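You operate a simulated robot arm through the tools that you are given. There is no shell and no other tool.

You run a simulated robot arm. Do the job below in one go: nothing can be reset, and whatever is moved stays where it is left.

## Task
Fit the lower platen in the lower grip.
Fine: low pressure and grip open first; close the grip on it, then jog the stroke to -30 mm.

The check looks at the end state, three seconds after you hand in, the way a careful person would. Anything else that was tipped, shoved, dropped, spilled or broken makes it a failure.

## Robot
A 6-joint arm with a two-finger parallel gripper, fixed in place. Base frame: the origin is on the floor under the middle of its stand, x ahead of it, y to its left, z up. Readings come in mm, degrees, newtons and seconds.
It reaches about 882 mm from its shoulder. Its first joint turns from -66.0 to 66.0 degrees. Payload 2.9 kg.
Tool frame: the origin (TCP) lies between the finger pads and is the grasp point; the fingertips stand 30 mm ahead of it; z points along the fingers, y is the line along which they close. Largest opening 110 mm; finger width 20, thickness 10; the body of the gripper, 48 by 112 mm, starts 55 mm behind the TCP.
Orientation is that of the tool frame in the base frame, as a unit quaternion [x, y, z, w]. With the fingers straight down and closing along the base's y, the tool's x points along the base's -x, its y along +y and its z along -z.

## Interface
- The arm moves only by the tool jog_arm. Its argument "motion" is a list of rows, each a list of 7 numbers: the shift along the tool's x, y, z in mm, then the turn, a rotation vector about the tool's x, y, z in degrees, then the opening, from 0 (shut) to 1 (fully open). In form: [[x, y, z, wx, wy, wz, fingers], ...]. A call has 1 to 20 rows; each row shifts and turns the commanded pose from where the row before left it, along the tool's axes as they then stand. A row lasts 0.2 s, in which the tool goes at most 50 mm and 8.6 degrees; a call with a longer step from one row to the next is refused whole, and so is a gripper value outside its range. Where a pose cannot be reached the arm comes as near as it can. A force on the tool above 40 N (or 10 N above the force at the start of the call, whichever is more), or a blocked arm, ends the call early, and 0.2 s more pass. The fingers move at their own pace (about 108 mm/s each) and stop on an object; they squeeze with about 29 N. The grip force told is the motor's: it shows also when the fingers shut on nothing. Time passes only in rows, and 0.2 s behind the last, so rows that do not move let the fingers close. It gives the time, the measured TCP pose, the force on the tool (base axes), the opening and the grip force at its end, in the units of the frame above (readings bear some noise), with the torque about the TCP (base axes, N m) and any sound that the robot's microphone picked up.
- Cameras (640 x 400 px; columns grow to the right, rows downward): "scene" is fixed at [93.1, 456, 1380.4]; the picture's right is [-0.52, -0.85, 0.00], its down [-0.51, 0.31, -0.80] and it looks along [0.68, -0.42, -0.60] (base axes); focal length 214 px, centre (320, 200). "wrist" rides on the gripper at [72, 17, -103] in the tool frame; the picture's right is [-0.23, 0.97, 0.00], its down [-0.76, -0.18, -0.62] and it looks along [-0.61, -0.14, 0.78] (tool axes); focal length 222 px, centre (320, 200).
- snapshot(camera): a new picture of that camera. It takes no simulated time.
- probe_pixels(camera, pixels): there is no depth. For up to 12 entries [column, row, z] of the newest picture of that camera ("zoom" is the newest enlarged one), the place [x, y] in the base frame at which the ray of that pixel passes the height z, good to about 2 mm. It takes no simulated time.
- inspect(camera, box): a new picture of the part [left, top, right, bottom] of that camera's present view, enlarged. It takes no simulated time.
- job_done(): hands the job in; it is judged then, once.

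Open the gripper and draw the arm clear of the work before you hand the job in, unless the task says otherwise.

The tools are called after "Emit:" as name(argument=value, ...) on one line, values as JSON. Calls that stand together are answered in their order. jog_arm: Moves the arm, as the interface text tells. Its arguments: {"type":"object","properties":{"motion":{"type":"array","items":{"type":"array","items":{"type":"number"}}}},"required":["motion"]} The other tools are called the same way: snapshot (camera) takes a picture; probe_pixels (camera, pixels) gives the place at which the rays of pixels pass given heights; inspect (camera, box) takes an enlarged picture of a part of a camera's view; job_done () hands the job in.

At the start:

```text
clock: 0.0
eef_pos: [423.5, 28.6, 1260.7]
tool_rot: [-0.001, 1.0, 0.0, 0.0]
contact_force: [0.0, 0.2, 0.3]
wrist_torque: [-0.02, 0.01, -0.01]
finger_gap: 110.3
finger_force: 0.0
```

scene: 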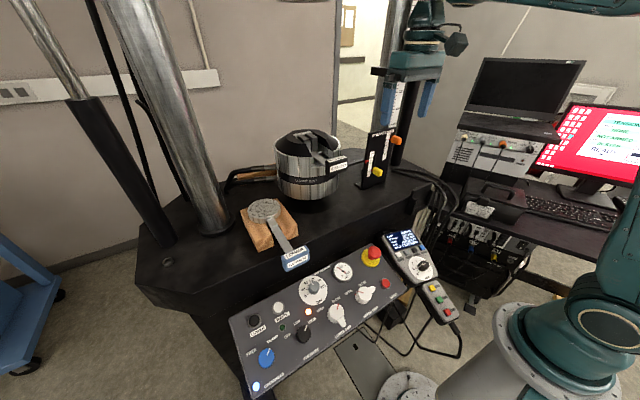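
wrist: 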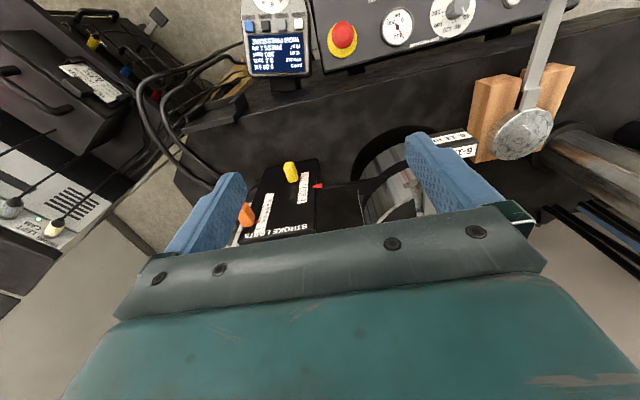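

I start by looking closely at the main parts of the scene: the grip (around 307,165), the platen on wooden blocks (265,215), the control panel (315,310) and the pendant (420,270).

Emit:
inspect(camera="scene", box=[220, 110, 420, 235])

Emit:
inspect(camera="scene", box=[225, 240, 385, 340])

Emit:
inspect(camera="scene", box=[370, 220, 470, 330])

Emit:
inspect(camera="scene", box=[220, 300, 320, 400])

Emit:
inspect(camera="scene", box=[220, 180, 330, 280])

```text
3.20 times, centred on (320, 172) of scene
```

zoom: 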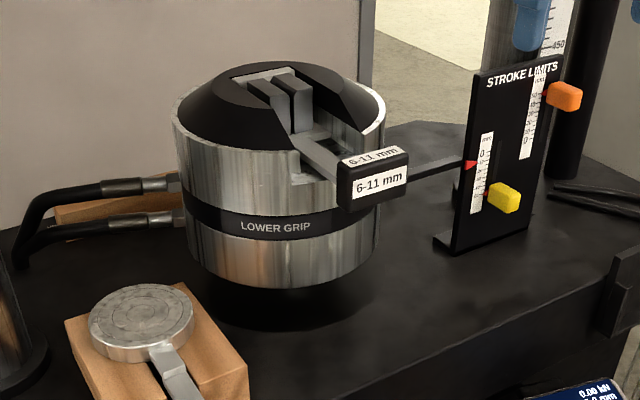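

```text
4.00 times, centred on (305, 290) of scene
```

zoom: 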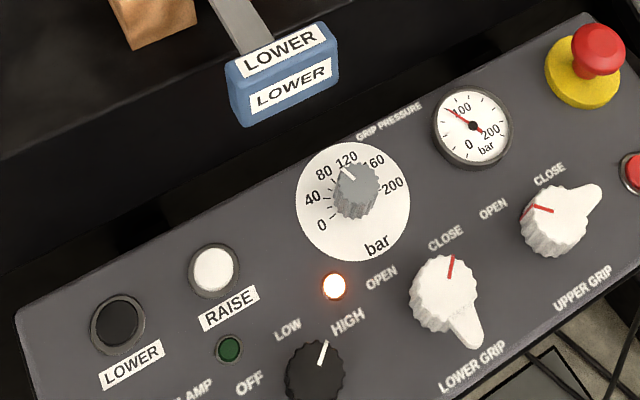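

```text
3.64 times, centred on (420, 275) of scene
```

zoom: 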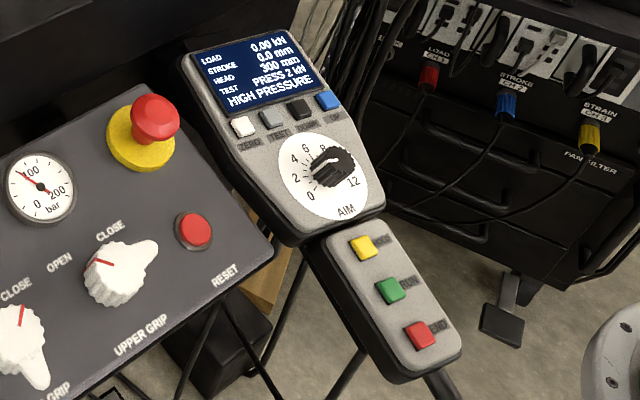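

```text
4.00 times, centred on (270, 350) of scene
```

zoom: 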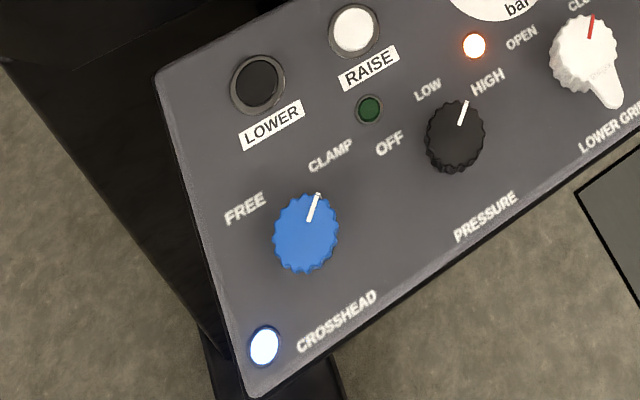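

```text
4.00 times, centred on (275, 230) of scene
```

zoom: 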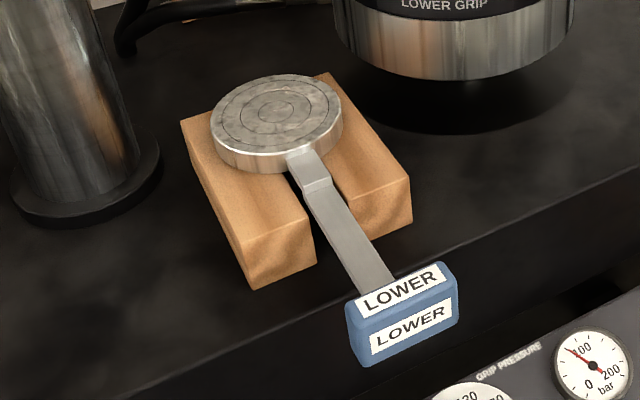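

Let me zoom further on the pendant, the pressure/grip knobs, the stroke-limit sign, and the platen handle.

Emit:
inspect(camera="scene", box=[380, 225, 440, 280])

Emit:
inspect(camera="scene", box=[410, 270, 465, 330])

Emit:
inspect(camera="scene", box=[355, 120, 410, 190])

Emit:
inspect(camera="scene", box=[270, 125, 350, 185])

Emit:
inspect(camera="scene", box=[440, 100, 640, 225])

Emit:
inspect(camera="wrist", box=[220, 0, 640, 200])

```text
7.27 times, centred on (410, 252) of scene
```

zoom: 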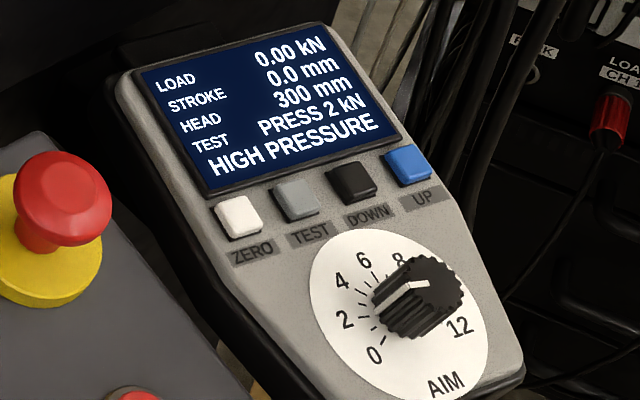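

```text
6.67 times, centred on (438, 300) of scene
```

zoom: 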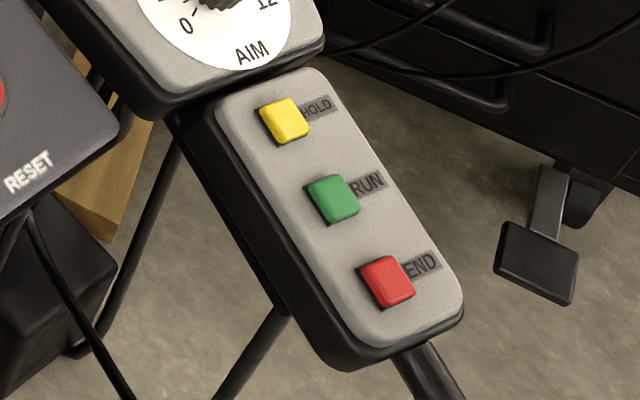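

```text
5.71 times, centred on (382, 155) of scene
```

zoom: 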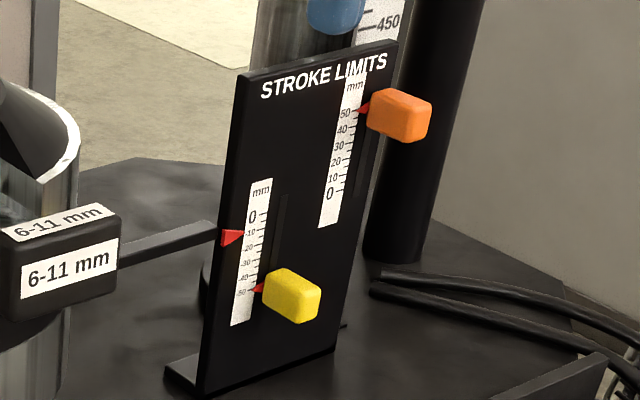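

```text
6.67 times, centred on (310, 155) of scene
```

zoom: 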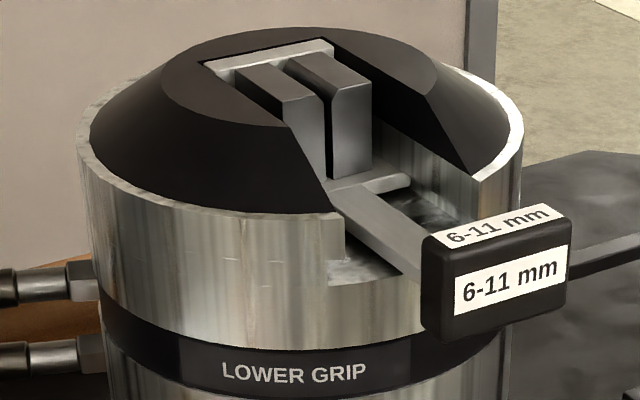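

```text
3.20 times, centred on (540, 162) of scene
```

zoom: 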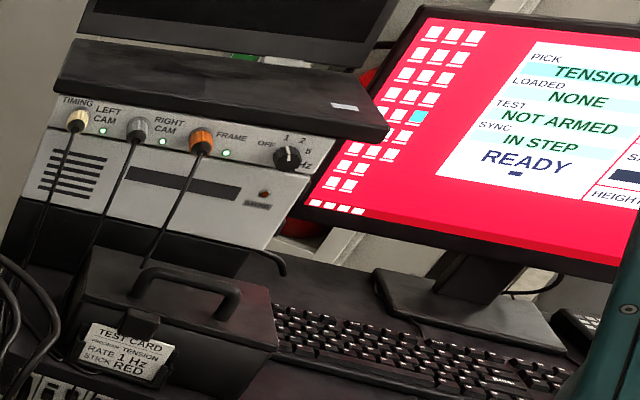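

```text
1.52 times, centred on (430, 100) of wrist
```

zoom: 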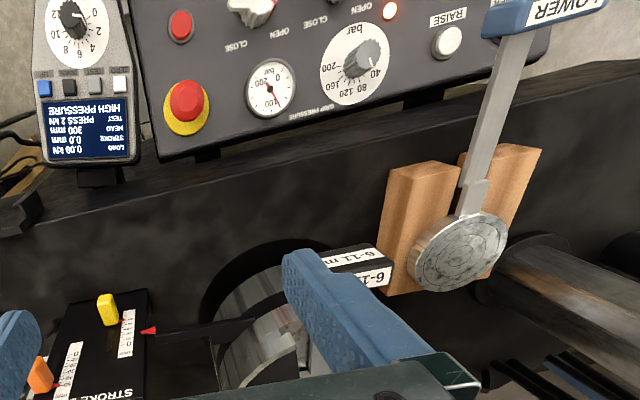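

To get 3D positions, I probe the same features in both cameras at two heights each: E-stop (scene 375,253 / wrist 342,34), gauge (scene 343,271 / wrist 397,26), platen disc centre (scene 265,208 / wrist 523,134).

Emit:
probe_pixels(camera="scene", pixels=[[375, 252.5, 800], [375, 252.5, 1000], [343, 271.3, 800], [343, 271.3, 1000], [265, 208, 800], [265, 208, 1000], [314.3, 286.3, 800], [314.3, 286.3, 1000], [404, 241, 800], [404, 241, 1000], [336, 314, 800], [336, 314, 1000]])

Emit:
snapshot(camera="wrist")

Emit:
probe_pixels(camera="wrist", pixels=[[342.5, 34, 800], [342.5, 34, 1000], [397.3, 26.5, 800], [397.3, 26.5, 1000], [523, 134, 800], [523, 134, 1000], [455, 13, 800], [455, 13, 1000], [277, 54, 800], [277, 54, 1000]])

```text
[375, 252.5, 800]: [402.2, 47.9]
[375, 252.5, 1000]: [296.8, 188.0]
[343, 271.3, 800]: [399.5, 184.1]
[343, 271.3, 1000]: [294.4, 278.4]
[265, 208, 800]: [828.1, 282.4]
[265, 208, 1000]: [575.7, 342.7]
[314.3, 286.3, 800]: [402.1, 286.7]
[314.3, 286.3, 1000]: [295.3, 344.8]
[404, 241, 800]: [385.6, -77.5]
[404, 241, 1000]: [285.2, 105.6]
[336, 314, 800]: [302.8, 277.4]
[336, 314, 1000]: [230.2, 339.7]
```

```text
taken
```

wrist: 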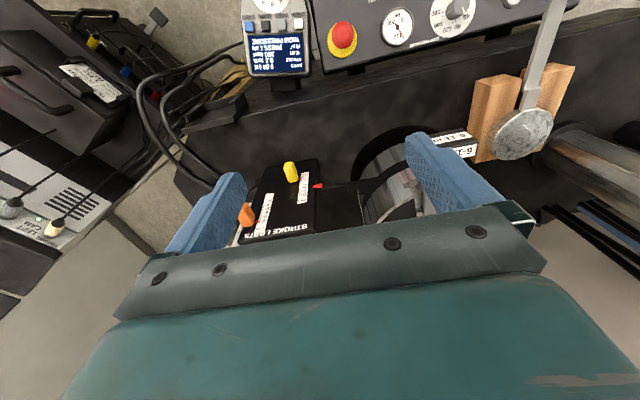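

```text
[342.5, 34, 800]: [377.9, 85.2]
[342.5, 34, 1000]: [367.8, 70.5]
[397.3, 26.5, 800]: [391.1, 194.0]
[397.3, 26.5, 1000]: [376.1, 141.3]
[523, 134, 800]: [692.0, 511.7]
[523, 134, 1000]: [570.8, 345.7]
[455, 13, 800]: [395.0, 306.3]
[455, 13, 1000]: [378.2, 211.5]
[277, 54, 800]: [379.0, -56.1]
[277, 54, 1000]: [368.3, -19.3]
```

Triangulation puts the E-stop at about (375,82,849), the pressure dial at (393,294,822) and the platen disc at (571,344,1004). I'll move the arm back and left in free air to get a better wrist view of the panel.

Emit:
jog_arm(motion=[[30, 30, 10, 0, 0, 0, 1], [30, 30, 10, 0, 0, 0, 1], [30, 30, 10, 0, 0, 0, 1], [30, 30, 10, 0, 0, 0, 1], [30, 30, 10, 0, 0, 0, 1], [0, 0, 0, 0, 0, 0, 1]])

Emit:
snapshot(camera="wrist")

Emit:
snapshot(camera="scene")

```text
clock: 1.4
eef_pos: [272.3, 179.1, 1211.7]
tool_rot: [0.0, 1.0, 0.0, 0.0]
contact_force: [0.8, -0.2, -0.1]
wrist_torque: [0.02, 0.02, -0.01]
finger_gap: 110.1
finger_force: 0.2
```

```text
taken
```

wrist: 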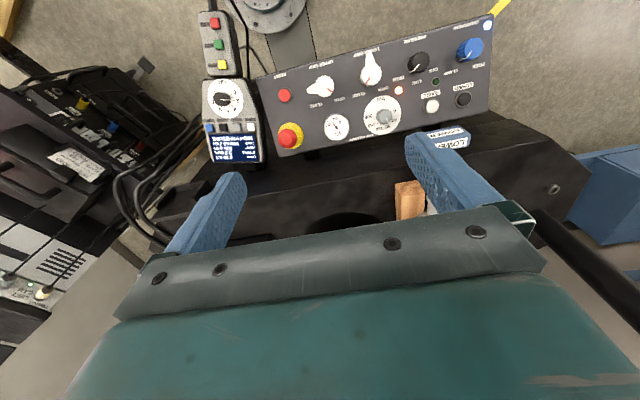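

```text
taken
```

scene: 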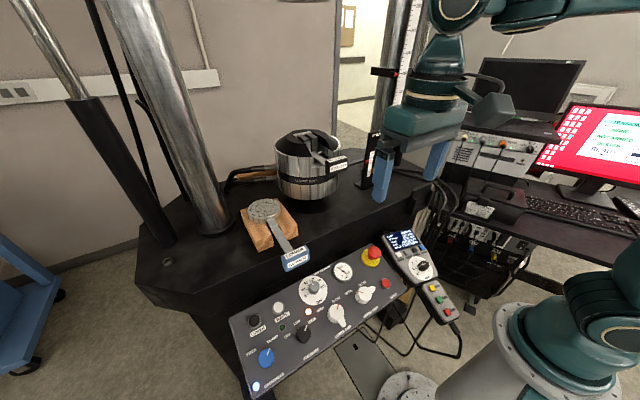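

Whole panel is now visible in the wrist view (260-495, 15-155). I zoom in on it for accurate features.

Emit:
inspect(camera="wrist", box=[250, 10, 410, 110])

Emit:
inspect(camera="wrist", box=[350, 10, 510, 110])

Emit:
inspect(camera="wrist", box=[190, 10, 310, 170])

Emit:
inspect(camera="wrist", box=[250, 70, 410, 170])

```text
4.00 times, centred on (330, 60) of wrist
```

zoom: 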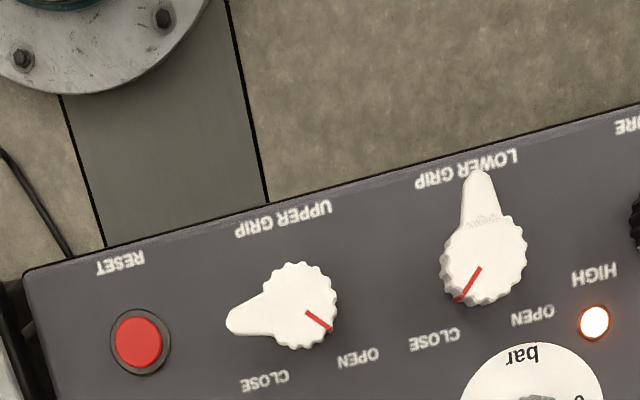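

```text
4.00 times, centred on (430, 60) of wrist
```

zoom: 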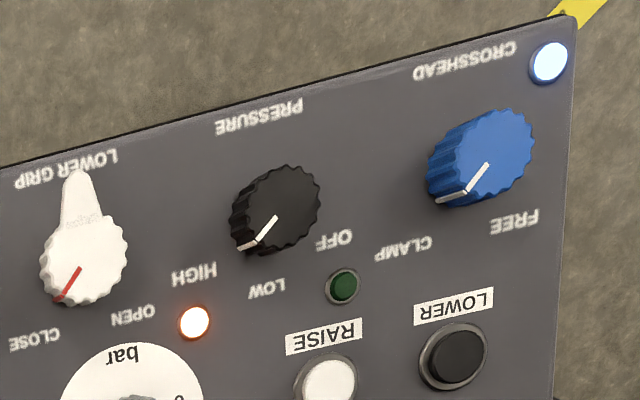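

```text
2.50 times, centred on (250, 90) of wrist
```

zoom: 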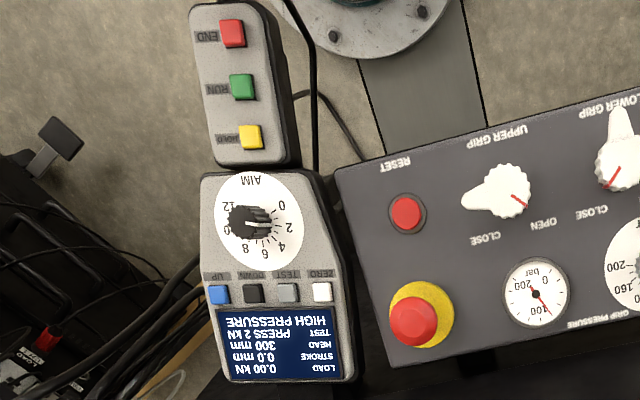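

```text
4.00 times, centred on (330, 120) of wrist
```

zoom: 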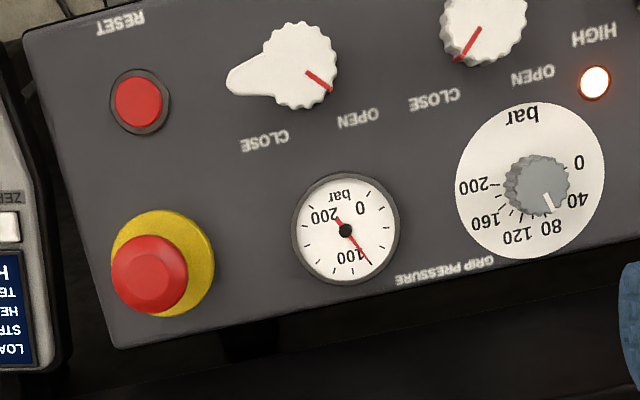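

I'll triangulate the panel plane using label centres (flat on the panel) seen from both cameras.

Emit:
probe_pixels(camera="scene", pixels=[[343.25, 332, 700], [343.25, 332, 800], [371.25, 314.5, 700], [371.25, 314.5, 800], [311.25, 354.25, 700], [311.25, 354.25, 800], [274.25, 380.5, 700], [274.25, 380.5, 800], [322.25, 270.5, 700], [322.25, 270.5, 800], [336.25, 299.5, 700], [336.25, 299.5, 800]])

Emit:
probe_pixels(camera="scene", pixels=[[320.25, 309.5, 700], [320.25, 309.5, 800], [362.25, 283.25, 700], [362.25, 283.25, 800], [251.25, 351.75, 700], [251.25, 351.75, 800], [312, 320.5, 700], [312, 320.5, 800], [395, 295.6, 700], [395, 295.6, 800], [287.25, 336, 700], [287.25, 336, 800]])

Emit:
probe_pixels(camera="wrist", pixels=[[366.5, 53, 700], [366.5, 53, 800], [321, 64.5, 700], [321, 64.5, 800], [414.5, 39.25, 700], [414.5, 39.25, 800], [466, 25, 700], [466, 25, 800], [361.25, 138, 700], [361.25, 138, 800], [358.5, 94.75, 700], [358.5, 94.75, 800]])

Emit:
probe_pixels(camera="wrist", pixels=[[383.25, 88.75, 700], [383.25, 88.75, 800], [316.25, 105, 700], [316.25, 105, 800], [478.75, 65.5, 700], [478.75, 65.5, 800], [398.25, 78.75, 700], [398.25, 78.75, 800], [280, 75.75, 700], [280, 75.75, 800], [433.25, 70, 700], [433.25, 70, 800]])

```text
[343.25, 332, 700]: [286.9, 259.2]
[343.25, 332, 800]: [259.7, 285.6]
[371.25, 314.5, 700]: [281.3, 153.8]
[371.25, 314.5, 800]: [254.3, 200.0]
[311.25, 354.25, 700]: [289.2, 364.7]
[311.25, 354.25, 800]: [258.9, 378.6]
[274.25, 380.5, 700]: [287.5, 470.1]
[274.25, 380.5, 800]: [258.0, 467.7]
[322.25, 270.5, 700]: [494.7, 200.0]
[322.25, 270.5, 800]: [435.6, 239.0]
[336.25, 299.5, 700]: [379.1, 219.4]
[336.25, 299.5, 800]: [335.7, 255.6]
```

```text
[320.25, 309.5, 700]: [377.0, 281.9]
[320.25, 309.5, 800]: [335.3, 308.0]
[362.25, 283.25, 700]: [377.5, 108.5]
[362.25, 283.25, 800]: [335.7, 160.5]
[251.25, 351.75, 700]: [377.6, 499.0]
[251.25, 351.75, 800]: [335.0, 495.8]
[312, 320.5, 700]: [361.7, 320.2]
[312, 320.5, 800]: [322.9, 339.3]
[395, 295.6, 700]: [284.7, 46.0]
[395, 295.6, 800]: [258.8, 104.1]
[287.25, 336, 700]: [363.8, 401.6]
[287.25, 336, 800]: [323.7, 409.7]
```

```text
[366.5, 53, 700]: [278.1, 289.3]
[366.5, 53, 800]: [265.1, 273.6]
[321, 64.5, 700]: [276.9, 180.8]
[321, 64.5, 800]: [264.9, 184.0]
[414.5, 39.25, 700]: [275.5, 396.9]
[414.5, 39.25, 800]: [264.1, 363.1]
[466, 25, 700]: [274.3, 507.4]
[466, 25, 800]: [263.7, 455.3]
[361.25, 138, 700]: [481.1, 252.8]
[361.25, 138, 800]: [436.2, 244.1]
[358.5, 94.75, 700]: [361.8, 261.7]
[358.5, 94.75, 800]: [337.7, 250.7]
```

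```text
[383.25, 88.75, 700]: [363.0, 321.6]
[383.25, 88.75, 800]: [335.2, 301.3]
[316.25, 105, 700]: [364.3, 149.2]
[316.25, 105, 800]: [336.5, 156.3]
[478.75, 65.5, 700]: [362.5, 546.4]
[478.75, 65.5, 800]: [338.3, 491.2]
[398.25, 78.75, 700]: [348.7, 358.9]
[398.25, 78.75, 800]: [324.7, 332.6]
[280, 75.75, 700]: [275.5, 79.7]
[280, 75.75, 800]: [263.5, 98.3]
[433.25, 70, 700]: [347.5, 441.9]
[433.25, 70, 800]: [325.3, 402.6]
```

The panel plane is roughly z = 770 + 0.268·(x−267), tilted about 15° toward the robot. Now I check where the platen handle (blue block at scene 296,256 / wrist 447,137) and other nearby parts are.

Emit:
inspect(camera="wrist", box=[400, 90, 520, 165])

Emit:
inspect(camera="scene", box=[235, 190, 325, 280])

```text
5.33 times, centred on (460, 128) of wrist
```

zoom: 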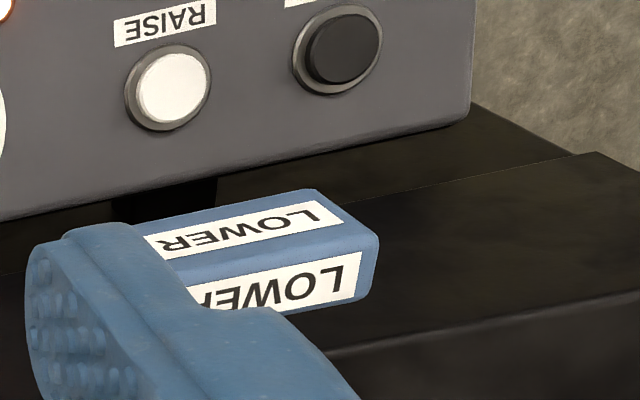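

```text
4.44 times, centred on (280, 235) of scene
```

zoom: 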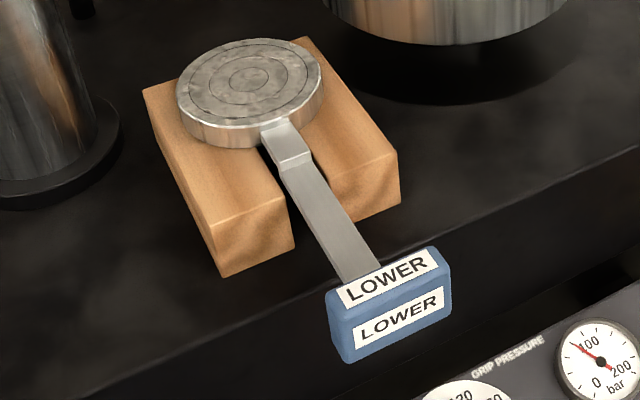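

Emit:
probe_pixels(camera="scene", pixels=[[285.2, 255.7, 900], [285.2, 255.7, 1000], [290.5, 264, 900], [290.5, 264, 1000], [308, 249, 900], [308, 249, 1000]])

Emit:
snapshot(camera="wrist")

Emit:
probe_pixels(camera="wrist", pixels=[[464.7, 142.6, 900], [464.7, 142.6, 1000], [460, 131, 900], [460, 131, 1000]])

```text
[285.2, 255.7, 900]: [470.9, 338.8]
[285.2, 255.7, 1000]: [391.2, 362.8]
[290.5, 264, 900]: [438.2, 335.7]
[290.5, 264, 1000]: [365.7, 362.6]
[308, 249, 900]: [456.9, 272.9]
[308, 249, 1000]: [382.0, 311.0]
```

```text
taken
```

wrist: 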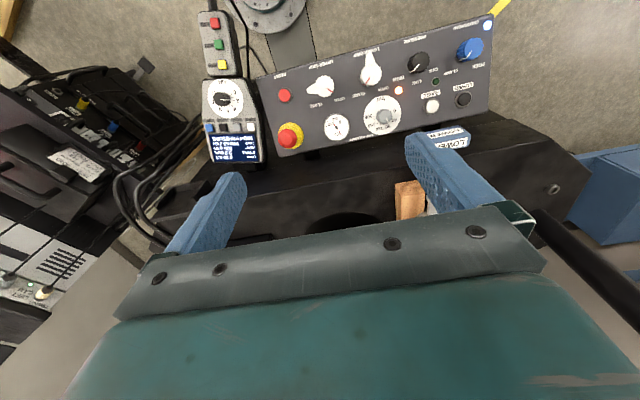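

```text
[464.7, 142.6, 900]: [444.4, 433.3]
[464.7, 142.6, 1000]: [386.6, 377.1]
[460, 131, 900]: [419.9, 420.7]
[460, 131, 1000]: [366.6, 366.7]
```

The handle block sits around x 362–390, y 300–370, z up to about 1020, so an approach from the robot side is clear. I tilt the tool 15° to face the panel and hover above the PRESSURE knob.

Emit:
jog_arm(motion=[[0, 0, 0, 0, -7.5, 0, 1], [0, 0, 0, 0, -7.5, 0, 1], [9.1, 21.6, 30.6, 0, 0, 0, 1], [9.1, 21.6, 30.6, 0, 0, 0, 1], [9.1, 21.6, 30.6, 0, 0, 0, 1], [9.1, 21.6, 30.6, 0, 0, 0, 1], [9.1, 21.6, 30.6, 0, 0, 0, 1], [9.1, 21.6, 30.6, 0, 0, 0, 1], [9.1, 21.6, 30.6, 0, 0, 0, 1], [9.1, 21.6, 30.6, 0, 0, 0, 1], [9.1, 21.6, 30.6, 0, 0, 0, 1], [0, 0, 0, 0, 0, 0, 1]])

Emit:
snapshot(camera="wrist")

Emit:
snapshot(camera="scene")

```text
clock: 4.0
eef_pos: [266.0, 371.5, 923.5]
tool_rot: [0.0, 0.991, 0.0, 0.131]
contact_force: [-1.0, -0.1, 0.3]
wrist_torque: [0.01, -0.02, 0.04]
finger_gap: 110.1
finger_force: 0.0
```

```text
taken
```

wrist: 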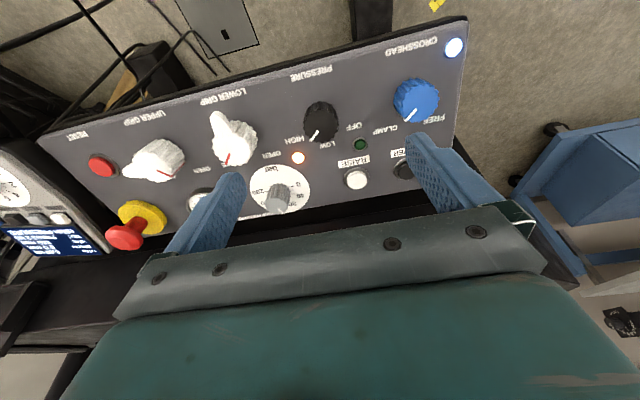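

```text
taken
```

scene: 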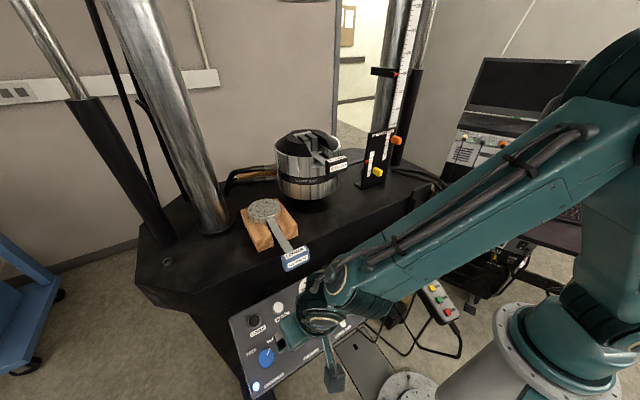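

The PRESSURE knob is at (320,120) in the wrist view. I zoom in to fix its centre and orientation.

Emit:
inspect(camera="wrist", box=[270, 60, 400, 160])

Emit:
inspect(camera="wrist", box=[110, 80, 300, 200])

```text
4.00 times, centred on (335, 110) of wrist
```

zoom: 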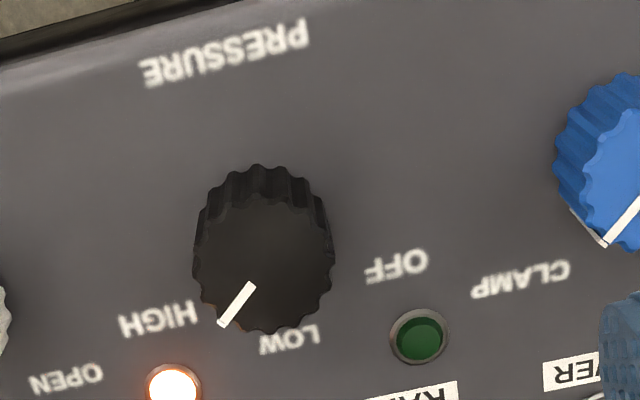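

```text
3.33 times, centred on (205, 140) of wrist
```

zoom: 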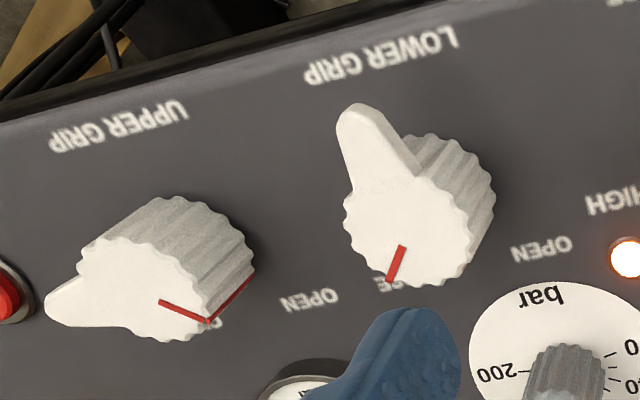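

The PRESSURE knob (about 44 mm wide, 28 mm tall) has its base near (313,372,782), and its pointer is at about −45°, at HIGH. I narrow the fingers to about 70 mm and descend partway to check alignment.

Emit:
jog_arm(motion=[[-4.4, 0.3, 0, 0, 0, 0, 0.64], [-4.4, 0.2, 25, 0, 0, 0, 0.64], [0, 0, 25, 0, 0, 0, 0.64], [0, 0, 0, 0, 0, 0, 0.64]])

Emit:
snapshot(camera="wrist")

Emit:
inspect(camera="wrist", box=[220, 80, 420, 220])

```text
clock: 5.0
eef_pos: [287.2, 372.5, 876.7]
tool_rot: [0.0, 0.992, 0.001, 0.129]
contact_force: [1.9, 0.2, 0.2]
wrist_torque: [0.02, 0.02, -0.01]
finger_gap: 70.6
finger_force: 0.0
```

```text
taken
```

wrist: 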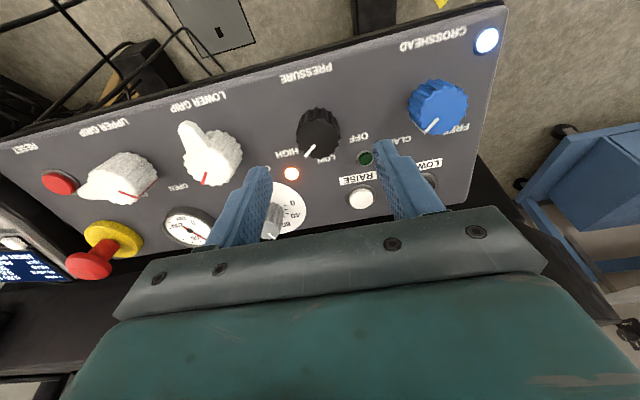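

```text
2.86 times, centred on (320, 150) of wrist
```

zoom: 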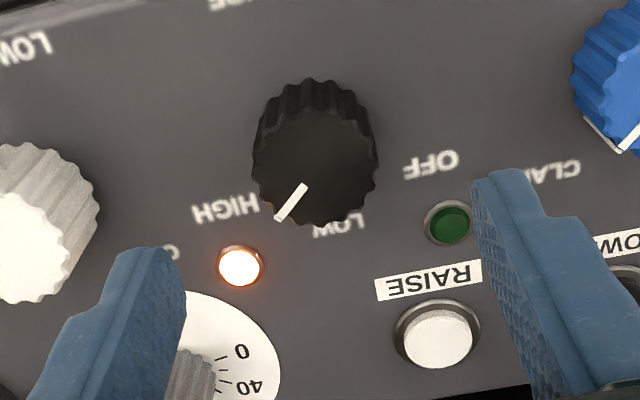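

The knob top (318.6,140) matches the tool axis prediction (320,140), so alignment is good. I descend about 57 mm so the fingers straddle it.

Emit:
jog_arm(motion=[[0, -0.8, 15, 0, 0, 0, 0.64], [0, 0, 15, 0, 0, 0, 0.64], [0, 0, 15, 0, 0, 0, 0.64], [0, 0, 12, 0, 0, 0, 0.64], [0, 0, 0, 0, 0, 0, 0.64]])

Emit:
inspect(camera="wrist", box=[220, 80, 420, 220])

```text
clock: 6.2
eef_pos: [302.1, 371.2, 822.7]
tool_rot: [0.0, 0.991, 0.0, 0.13]
contact_force: [-0.3, -0.1, 0.3]
wrist_torque: [-0.02, 0.01, -0.01]
finger_gap: 70.5
finger_force: 0.0
```

```text
2.86 times, centred on (320, 150) of wrist
```

zoom: 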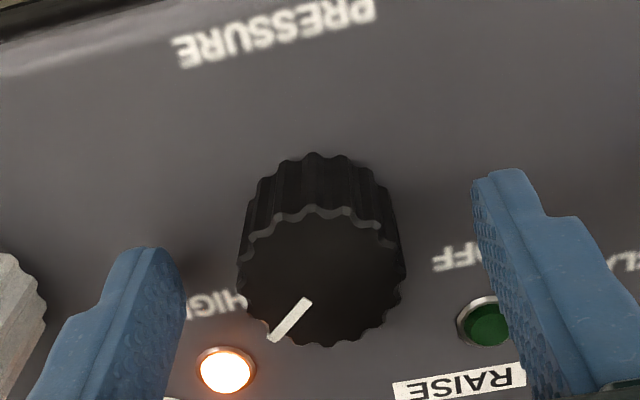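

Knob top is about 12 mm past the TCP, centred between the fingers. I close on it and turn 45° counter-clockwise (seen from above), from HIGH toward LOW.

Emit:
jog_arm(motion=[[0, 0, 3, 0, 0, 0, 0.64], [0, 0, 0, 0, 0, 0, 0], [0, 0, 0, 0, 0, 0, 0], [0, 0, 0, 0, 0, 0, 0]])

Emit:
jog_arm(motion=[[0, 0, 0, 0, 0, -7.5, 0], [0, 0, 0, 0, 0, -7.5, 0], [0, 0, 0, 0, 0, -7.5, 0], [0, 0, 0, 0, 0, -7.5, 0], [0, 0, 0, 0, 0, -7.5, 0], [0, 0, 0, 0, 0, -7.5, 0], [0, 0, 0, 0, 0, 0, 0]])

Emit:
inspect(camera="wrist", box=[220, 80, 420, 220])

Emit:
snapshot(camera="scene")

Emit:
inspect(camera="scene", box=[280, 220, 460, 340])

```text
clock: 7.2
eef_pos: [302.3, 371.7, 820.1]
tool_rot: [0.0, 0.991, 0.001, 0.131]
contact_force: [2.0, 4.0, -4.3]
wrist_torque: [0.17, 0.21, 0.08]
finger_gap: 35.2
finger_force: 45.1
```

```text
clock: 8.8
eef_pos: [301.8, 373.4, 818.8]
tool_rot: [-0.38, 0.916, -0.051, 0.12]
contact_force: [-3.5, 4.3, -2.5]
wrist_torque: [0.87, -0.87, 0.27]
finger_gap: 35.5
finger_force: 44.6
```

```text
2.86 times, centred on (320, 150) of wrist
```

zoom: 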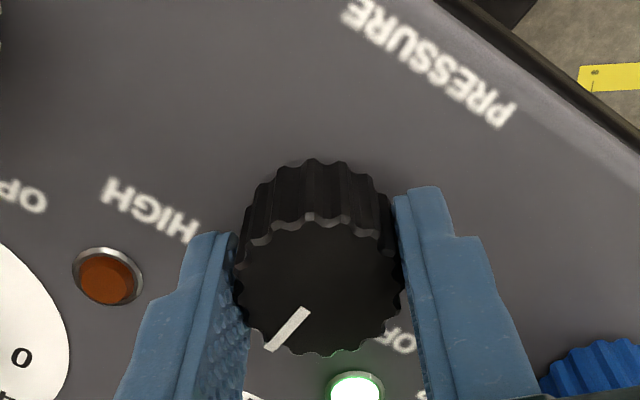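

```text
taken
```

scene: 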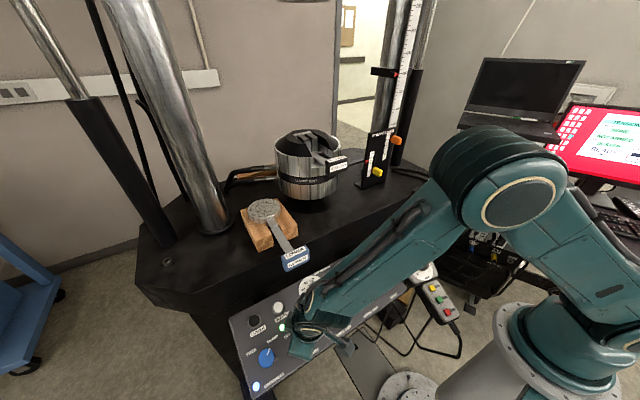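

```text
3.33 times, centred on (370, 280) of scene
```

zoom: 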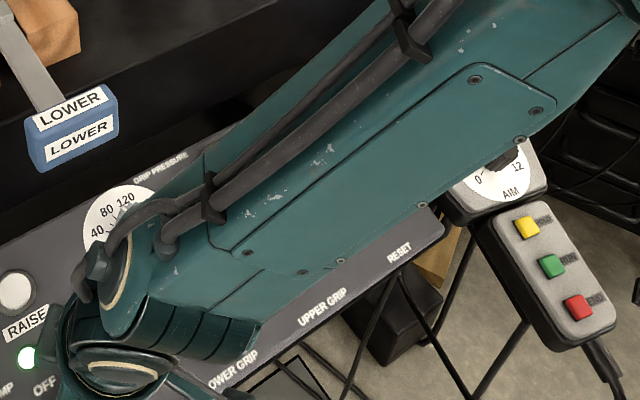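

The green LOW lamp is lit and the orange one is off, so pressure is LOW. I release, back off along the tool axis, untwist, and shift over to the LOWER GRIP knob.

Emit:
jog_arm(motion=[[0, 0, 0, 0, 0, 0, 0.5], [0, 0, 0, 0, 0, 0, 0.5], [0, 0, -10, 0, 0, 0, 0.5], [0, 0, -25, 0, 0, 0, 0.5], [0, 0, -30, 0, 0, 0, 0.5], [0, 0, 0, 0, 0, 7.5, 0.5], [0, 0, 0, 0, 0, 7.5, 0.5], [0, 0, 0, 0, 0, 7.5, 0.5], [0, 0, 0, 0, 0, 7.5, 0.5], [0, 0, 0, 0, 0, 7.5, 0.5], [0, 0, 0, 0, 0, 7.5, 0.5], [0, -32, 0, 0, 0, 0, 0.7], [0, -32, 0, 0, 0, 0, 0.7], [0, -32, 0, 0, 0, 0, 0.7], [0, 0, 0, 0, 0, 0, 0.7]])

Emit:
snapshot(camera="wrist")

Emit:
inspect(camera="wrist", box=[220, 80, 420, 220])

```text
clock: 12.0
eef_pos: [285.6, 276.4, 881.9]
tool_rot: [-0.001, 0.991, 0.0, 0.13]
contact_force: [0.3, 0.1, 0.5]
wrist_torque: [0.0, -0.01, 0.02]
finger_gap: 76.8
finger_force: 0.0
```

```text
taken
```

wrist: 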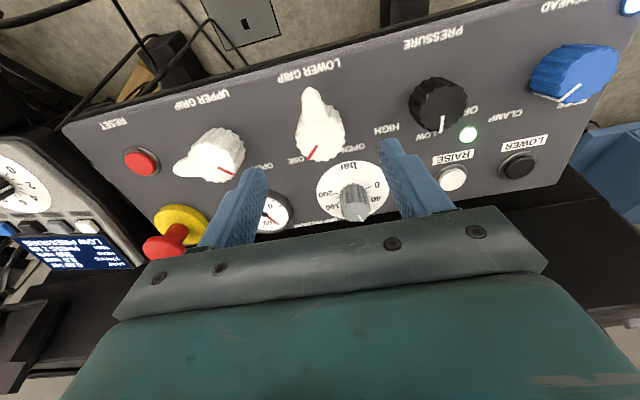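

```text
2.86 times, centred on (320, 150) of wrist
```

zoom: 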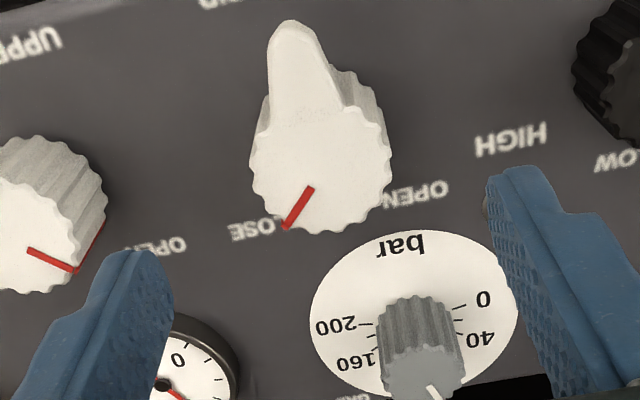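

Pendant now reads LOW PRESSURE, and the LOWER GRIP knob top (319,140) is on the tool axis with its lobe pointing at the robot and the red mark at CLOSE. I descend with the fingers on its y sides.

Emit:
jog_arm(motion=[[0, 0, 15, 0, 0, 0, 0.6], [0, 0, 15, 0, 0, 0, 0.6], [0, 0, 15, 0, 0, 0, 0.6], [0, 0, 13, 0, 0, 0, 0.6], [0, 0, 0, 0, 0, 0, 0.6]])

Emit:
inspect(camera="wrist", box=[220, 80, 420, 220])

```text
clock: 13.2
eef_pos: [301.5, 276.2, 826.2]
tool_rot: [0.0, 0.992, 0.0, 0.13]
contact_force: [-0.6, -0.4, -0.5]
wrist_torque: [-0.03, 0.02, 0.0]
finger_gap: 66.0
finger_force: 0.1
```

```text
2.86 times, centred on (320, 150) of wrist
```

zoom: 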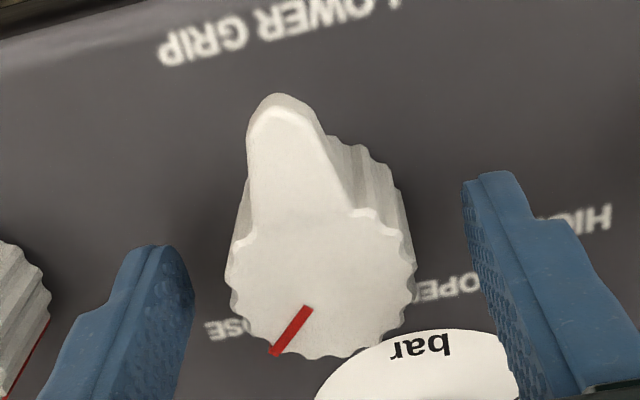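

Centred well. I go 6 mm deeper, close on the knob body, and turn it 90° counter-clockwise in steps toward OPEN.

Emit:
jog_arm(motion=[[0, 0, 6, 0, 0, 0, 0.6], [0, 0, 0, 0, 0, 0, 0], [0, 0, 0, 0, 0, 0, 0], [0, 0, 0, 0, 0, 0, 0]])

Emit:
jog_arm(motion=[[0, 0, 0, 0, 0, -7.5, 0], [0, 0, 0, 0, 0, -7.5, 0], [0, 0, 0, 0, 0, -7.5, 0], [0, 0, 0, 0, 0, -7.5, 0], [0, 0, 0, 0, 0, -7.5, 0], [0, 0, 0, 0, 0, -7.5, 0], [0, 0, 0, 0, 0, 0, 0]])

Emit:
inspect(camera="wrist", box=[220, 80, 420, 220])

Emit:
inspect(camera="scene", box=[270, 125, 350, 185])

```text
clock: 14.2
eef_pos: [301.0, 277.5, 821.3]
tool_rot: [0.0, 0.991, 0.001, 0.13]
contact_force: [-1.3, 4.9, -1.3]
wrist_torque: [-0.51, 0.18, -0.14]
finger_gap: 39.6
finger_force: 45.0
```

```text
clock: 15.8
eef_pos: [301.5, 277.6, 820.4]
tool_rot: [-0.381, 0.915, -0.049, 0.122]
contact_force: [-4.9, 17.6, 0.2]
wrist_torque: [0.27, -0.95, 0.08]
finger_gap: 39.9
finger_force: 45.1
```

```text
2.86 times, centred on (320, 150) of wrist
```

zoom: 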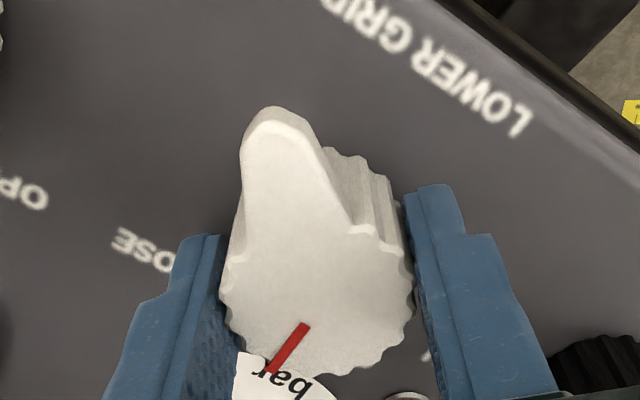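

```text
6.67 times, centred on (310, 155) of scene
```

zoom: 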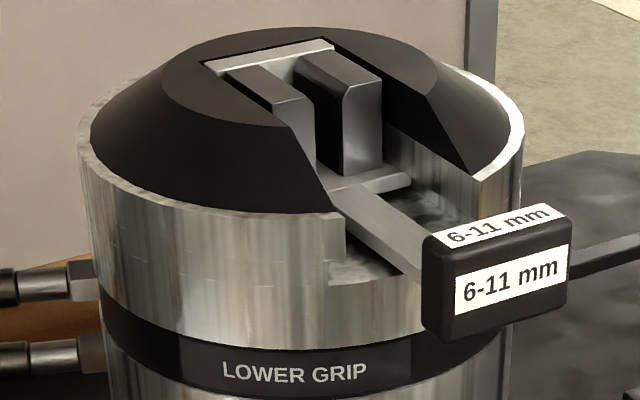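

The jaws have already spread. I continue turning toward the OPEN mark, watching forces.

Emit:
jog_arm(motion=[[0, 0, 0, 0, 0, -7.5, 0], [0, 0, 0, 0, 0, -7.5, 0], [0, 0, 0, 0, 0, -7.5, 0], [0, 0, 0, 0, 0, -7.5, 0], [0, 0, 0, 0, 0, 0, 0]])

Emit:
inspect(camera="wrist", box=[220, 80, 420, 220])

Emit:
inspect(camera="scene", box=[270, 125, 350, 185])

```text
clock: 17.0
eef_pos: [301.7, 278.6, 821.2]
tool_rot: [-0.605, 0.785, -0.078, 0.105]
contact_force: [-2.1, 24.9, 1.5]
wrist_torque: [-0.3, -0.27, -0.08]
finger_gap: 39.4
finger_force: 44.7
```

```text
2.86 times, centred on (320, 150) of wrist
```

zoom: 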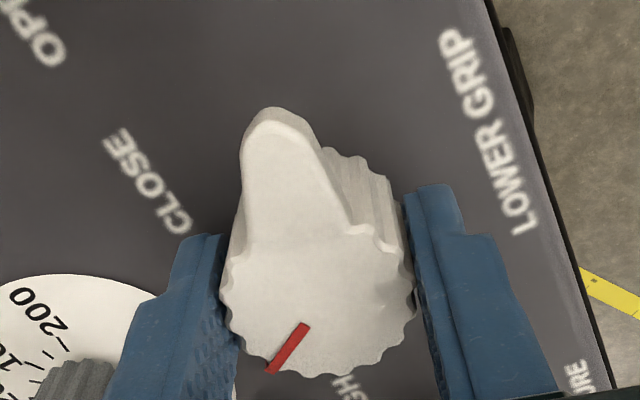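

```text
6.67 times, centred on (310, 155) of scene
```

zoom: 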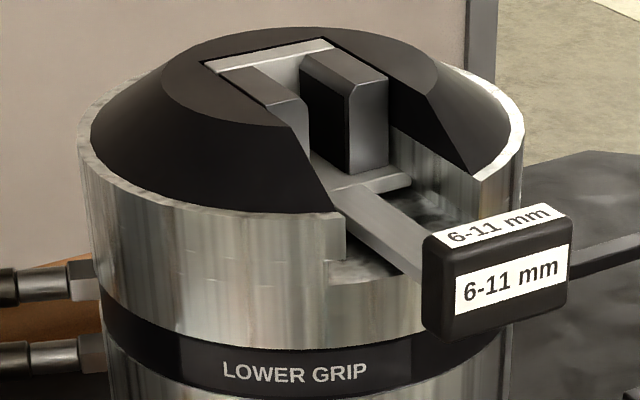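

Jaws still widening; the knob has turned 75°. A side force of 25 N suggests a small offset, so I shift about 2 mm toward +y while finishing the last 15°.

Emit:
jog_arm(motion=[[-1.9, 0.5, 0, 0, 0, 0, 0], [0, 0, 0, 0, 0, -7.5, 0], [0, 0, 0, 0, 0, -7.5, 0], [0, 0, 0, 0, 0, 0, 0]])

Emit:
inspect(camera="wrist", box=[220, 80, 420, 220])

Emit:
inspect(camera="scene", box=[270, 125, 350, 185])

```text
clock: 18.0
eef_pos: [300.7, 277.6, 821.3]
tool_rot: [0.701, -0.701, 0.091, -0.092]
contact_force: [-18.9, 9.1, 29.9]
wrist_torque: [0.29, -0.5, 0.0]
finger_gap: 39.5
finger_force: 44.8
```

```text
2.86 times, centred on (320, 150) of wrist
```

zoom: 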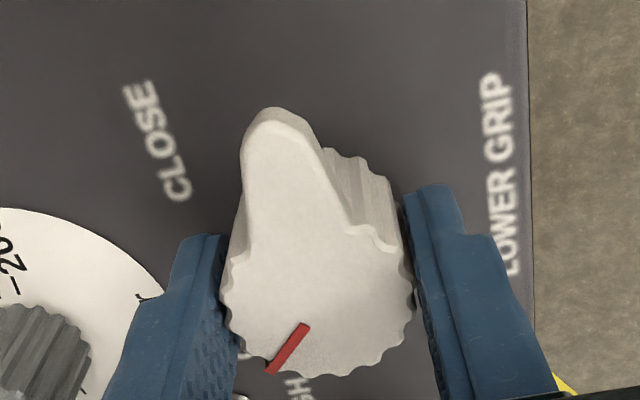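

```text
6.67 times, centred on (310, 155) of scene
```

zoom: 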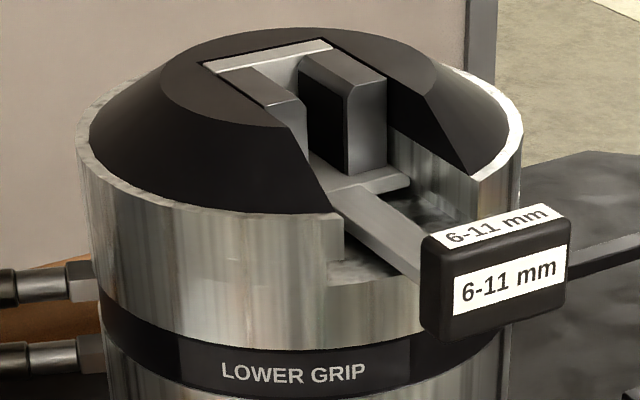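

The knob is now at the OPEN side and the jaws are wide apart. I release and retract along the tool axis.

Emit:
jog_arm(motion=[[0, 0, 0, 0, 0, 0, 0.5], [0, 0, 0, 0, 0, 0, 0.5], [0, 0, -10, 0, 0, 0, 0.5], [0, 0, -25, 0, 0, 0, 0.5], [0, 0, -30, 0, 0, 0, 0.5], [0, 0, 0, 0, 0, 0, 0.5]])

Emit:
snapshot(camera="wrist")

Emit:
inspect(camera="wrist", box=[220, 60, 420, 200])

```text
clock: 19.4
eef_pos: [284.6, 277.6, 882.4]
tool_rot: [-0.701, 0.701, -0.093, 0.092]
contact_force: [-0.7, 0.2, 0.4]
wrist_torque: [0.02, 0.0, -0.01]
finger_gap: 54.8
finger_force: 0.0
```

```text
taken
```

wrist: 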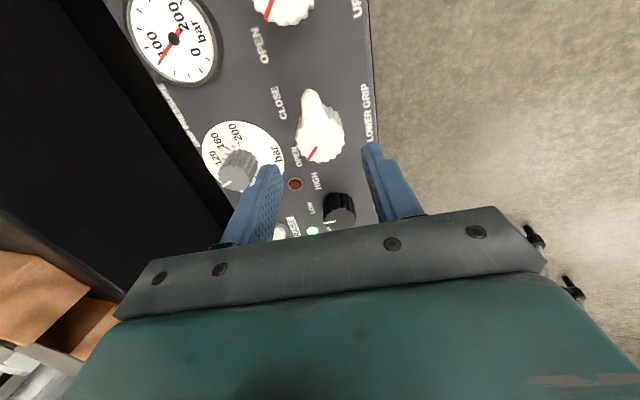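

```text
2.86 times, centred on (320, 130) of wrist
```

zoom: 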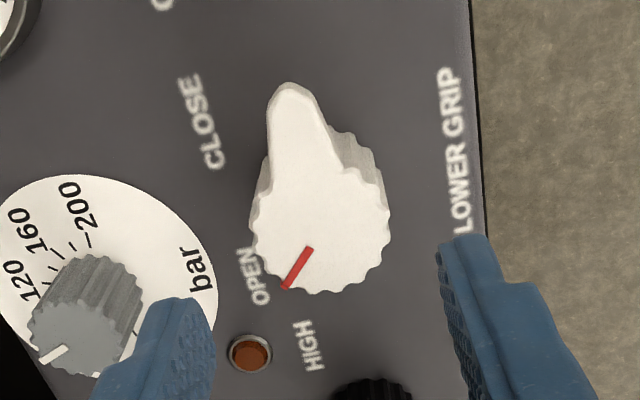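

The red mark is at OPEN. Now I back up high, return the tool to straight down, and survey the platen and the grip.

Emit:
jog_arm(motion=[[0, 0, -40, 0, 0, 0, 0.5], [0, 0, -40, 0, 0, 0, 0.5], [0, 0, -40, 0, 0, 0, 0.5], [0, 0, -40, 0, 0, 0, 0.5], [0, 0, -20, 0, 0, 7.5, 0.5], [0, 0, -20, 0, 0, 7.5, 0.5], [0, 0, -20, 0, 0, 7.5, 0.5], [0, 0, -20, 0, 0, 7.5, 0.5], [0, 0, 0, 0, 0, 7.5, 0.5], [0, 0, 0, 0, 0, 7.5, 0.5], [0, 0, 0, 0, 0, 7.5, 0.5], [0, 0, 0, 0, 0, 7.5, 0.5], [0, 0, 0, 0, 0, 7.5, 0.5], [0, 0, 0, 0, 0, 7.5, 0.5], [0, 0, 0, 0, 0, 7.5, 0.5], [0, 0, 0, 0, 0, 7.5, 0.5], [0, 0, 0, 0, 7.5, 0, 0.5], [0, 0, 0, 0, 7.5, 0, 0.5], [0, 0, 0, 0, 0, 0, 0.5]])

Emit:
snapshot(camera="wrist")

Emit:
snapshot(camera="scene")

```text
clock: 23.4
eef_pos: [222.5, 277.5, 1114.5]
tool_rot: [0.0, 1.0, 0.0, 0.0]
contact_force: [1.4, -0.2, 0.4]
wrist_torque: [0.0, -0.02, 0.0]
finger_gap: 54.7
finger_force: 0.1
```

```text
taken
```

wrist: 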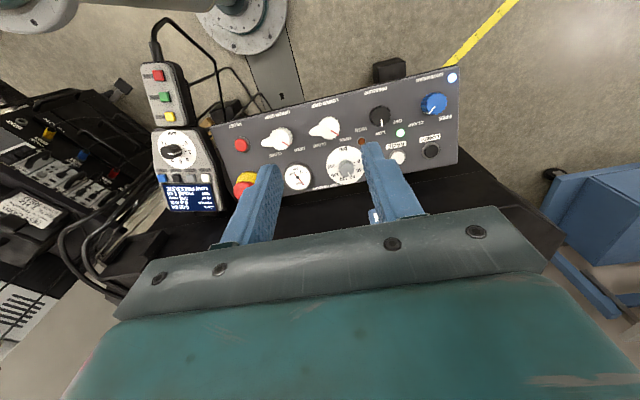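

```text
taken
```

scene: 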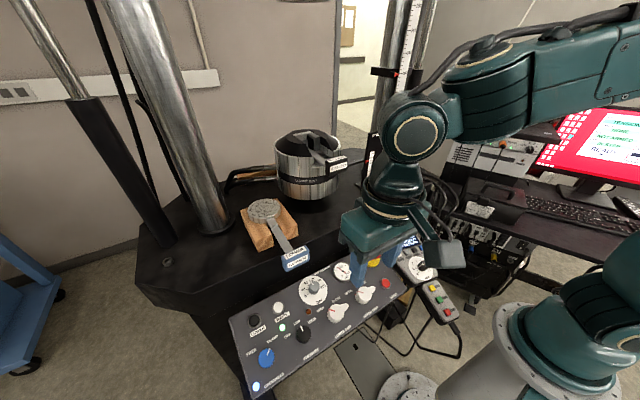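

I raise to about z 1280 and move forward to view the platen and grip from above.

Emit:
jog_arm(motion=[[0, 0, -42, 0, 0, 0, 0.5], [0, 0, -42, 0, 0, 0, 0.5], [0, 0, -42, 0, 0, 0, 0.5], [0, 0, -42, 0, 0, 0, 0.5], [-40, 0, 0, 0, 0, 0, 0.5], [-40, 0, 0, 0, 0, 0, 0.5], [-40, 0, 0, 0, 0, 0, 0.5], [-40, 0, 0, 0, 0, 0, 0.5], [-40, 0, 0, 0, 0, 0, 0.5], [-40, 0, 0, 0, 0, 0, 0.5], [0, 0, 0, 0, 0, 0, 0.5]])

Emit:
snapshot(camera="wrist")

Emit:
snapshot(camera="scene")

```text
clock: 25.8
eef_pos: [458.3, 273.3, 1277.9]
tool_rot: [0.0, 1.0, -0.001, 0.0]
contact_force: [0.0, 0.2, 0.6]
wrist_torque: [-0.02, 0.03, 0.01]
finger_gap: 55.0
finger_force: 0.1
out of reach, approached as far as the arm can: row 10
```

```text
taken
```

wrist: 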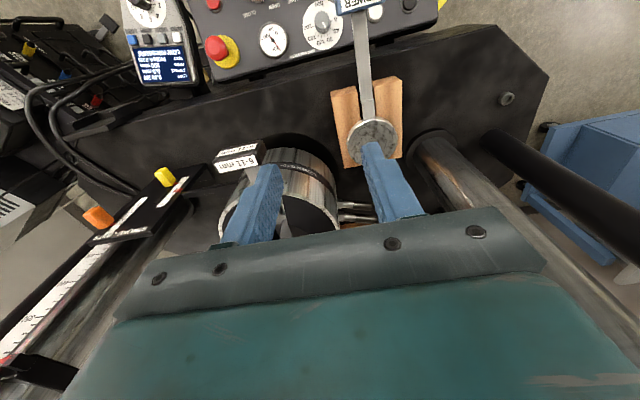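

```text
taken
```

scene: 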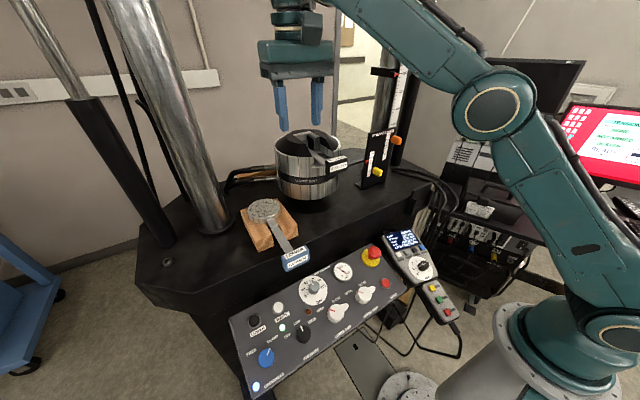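

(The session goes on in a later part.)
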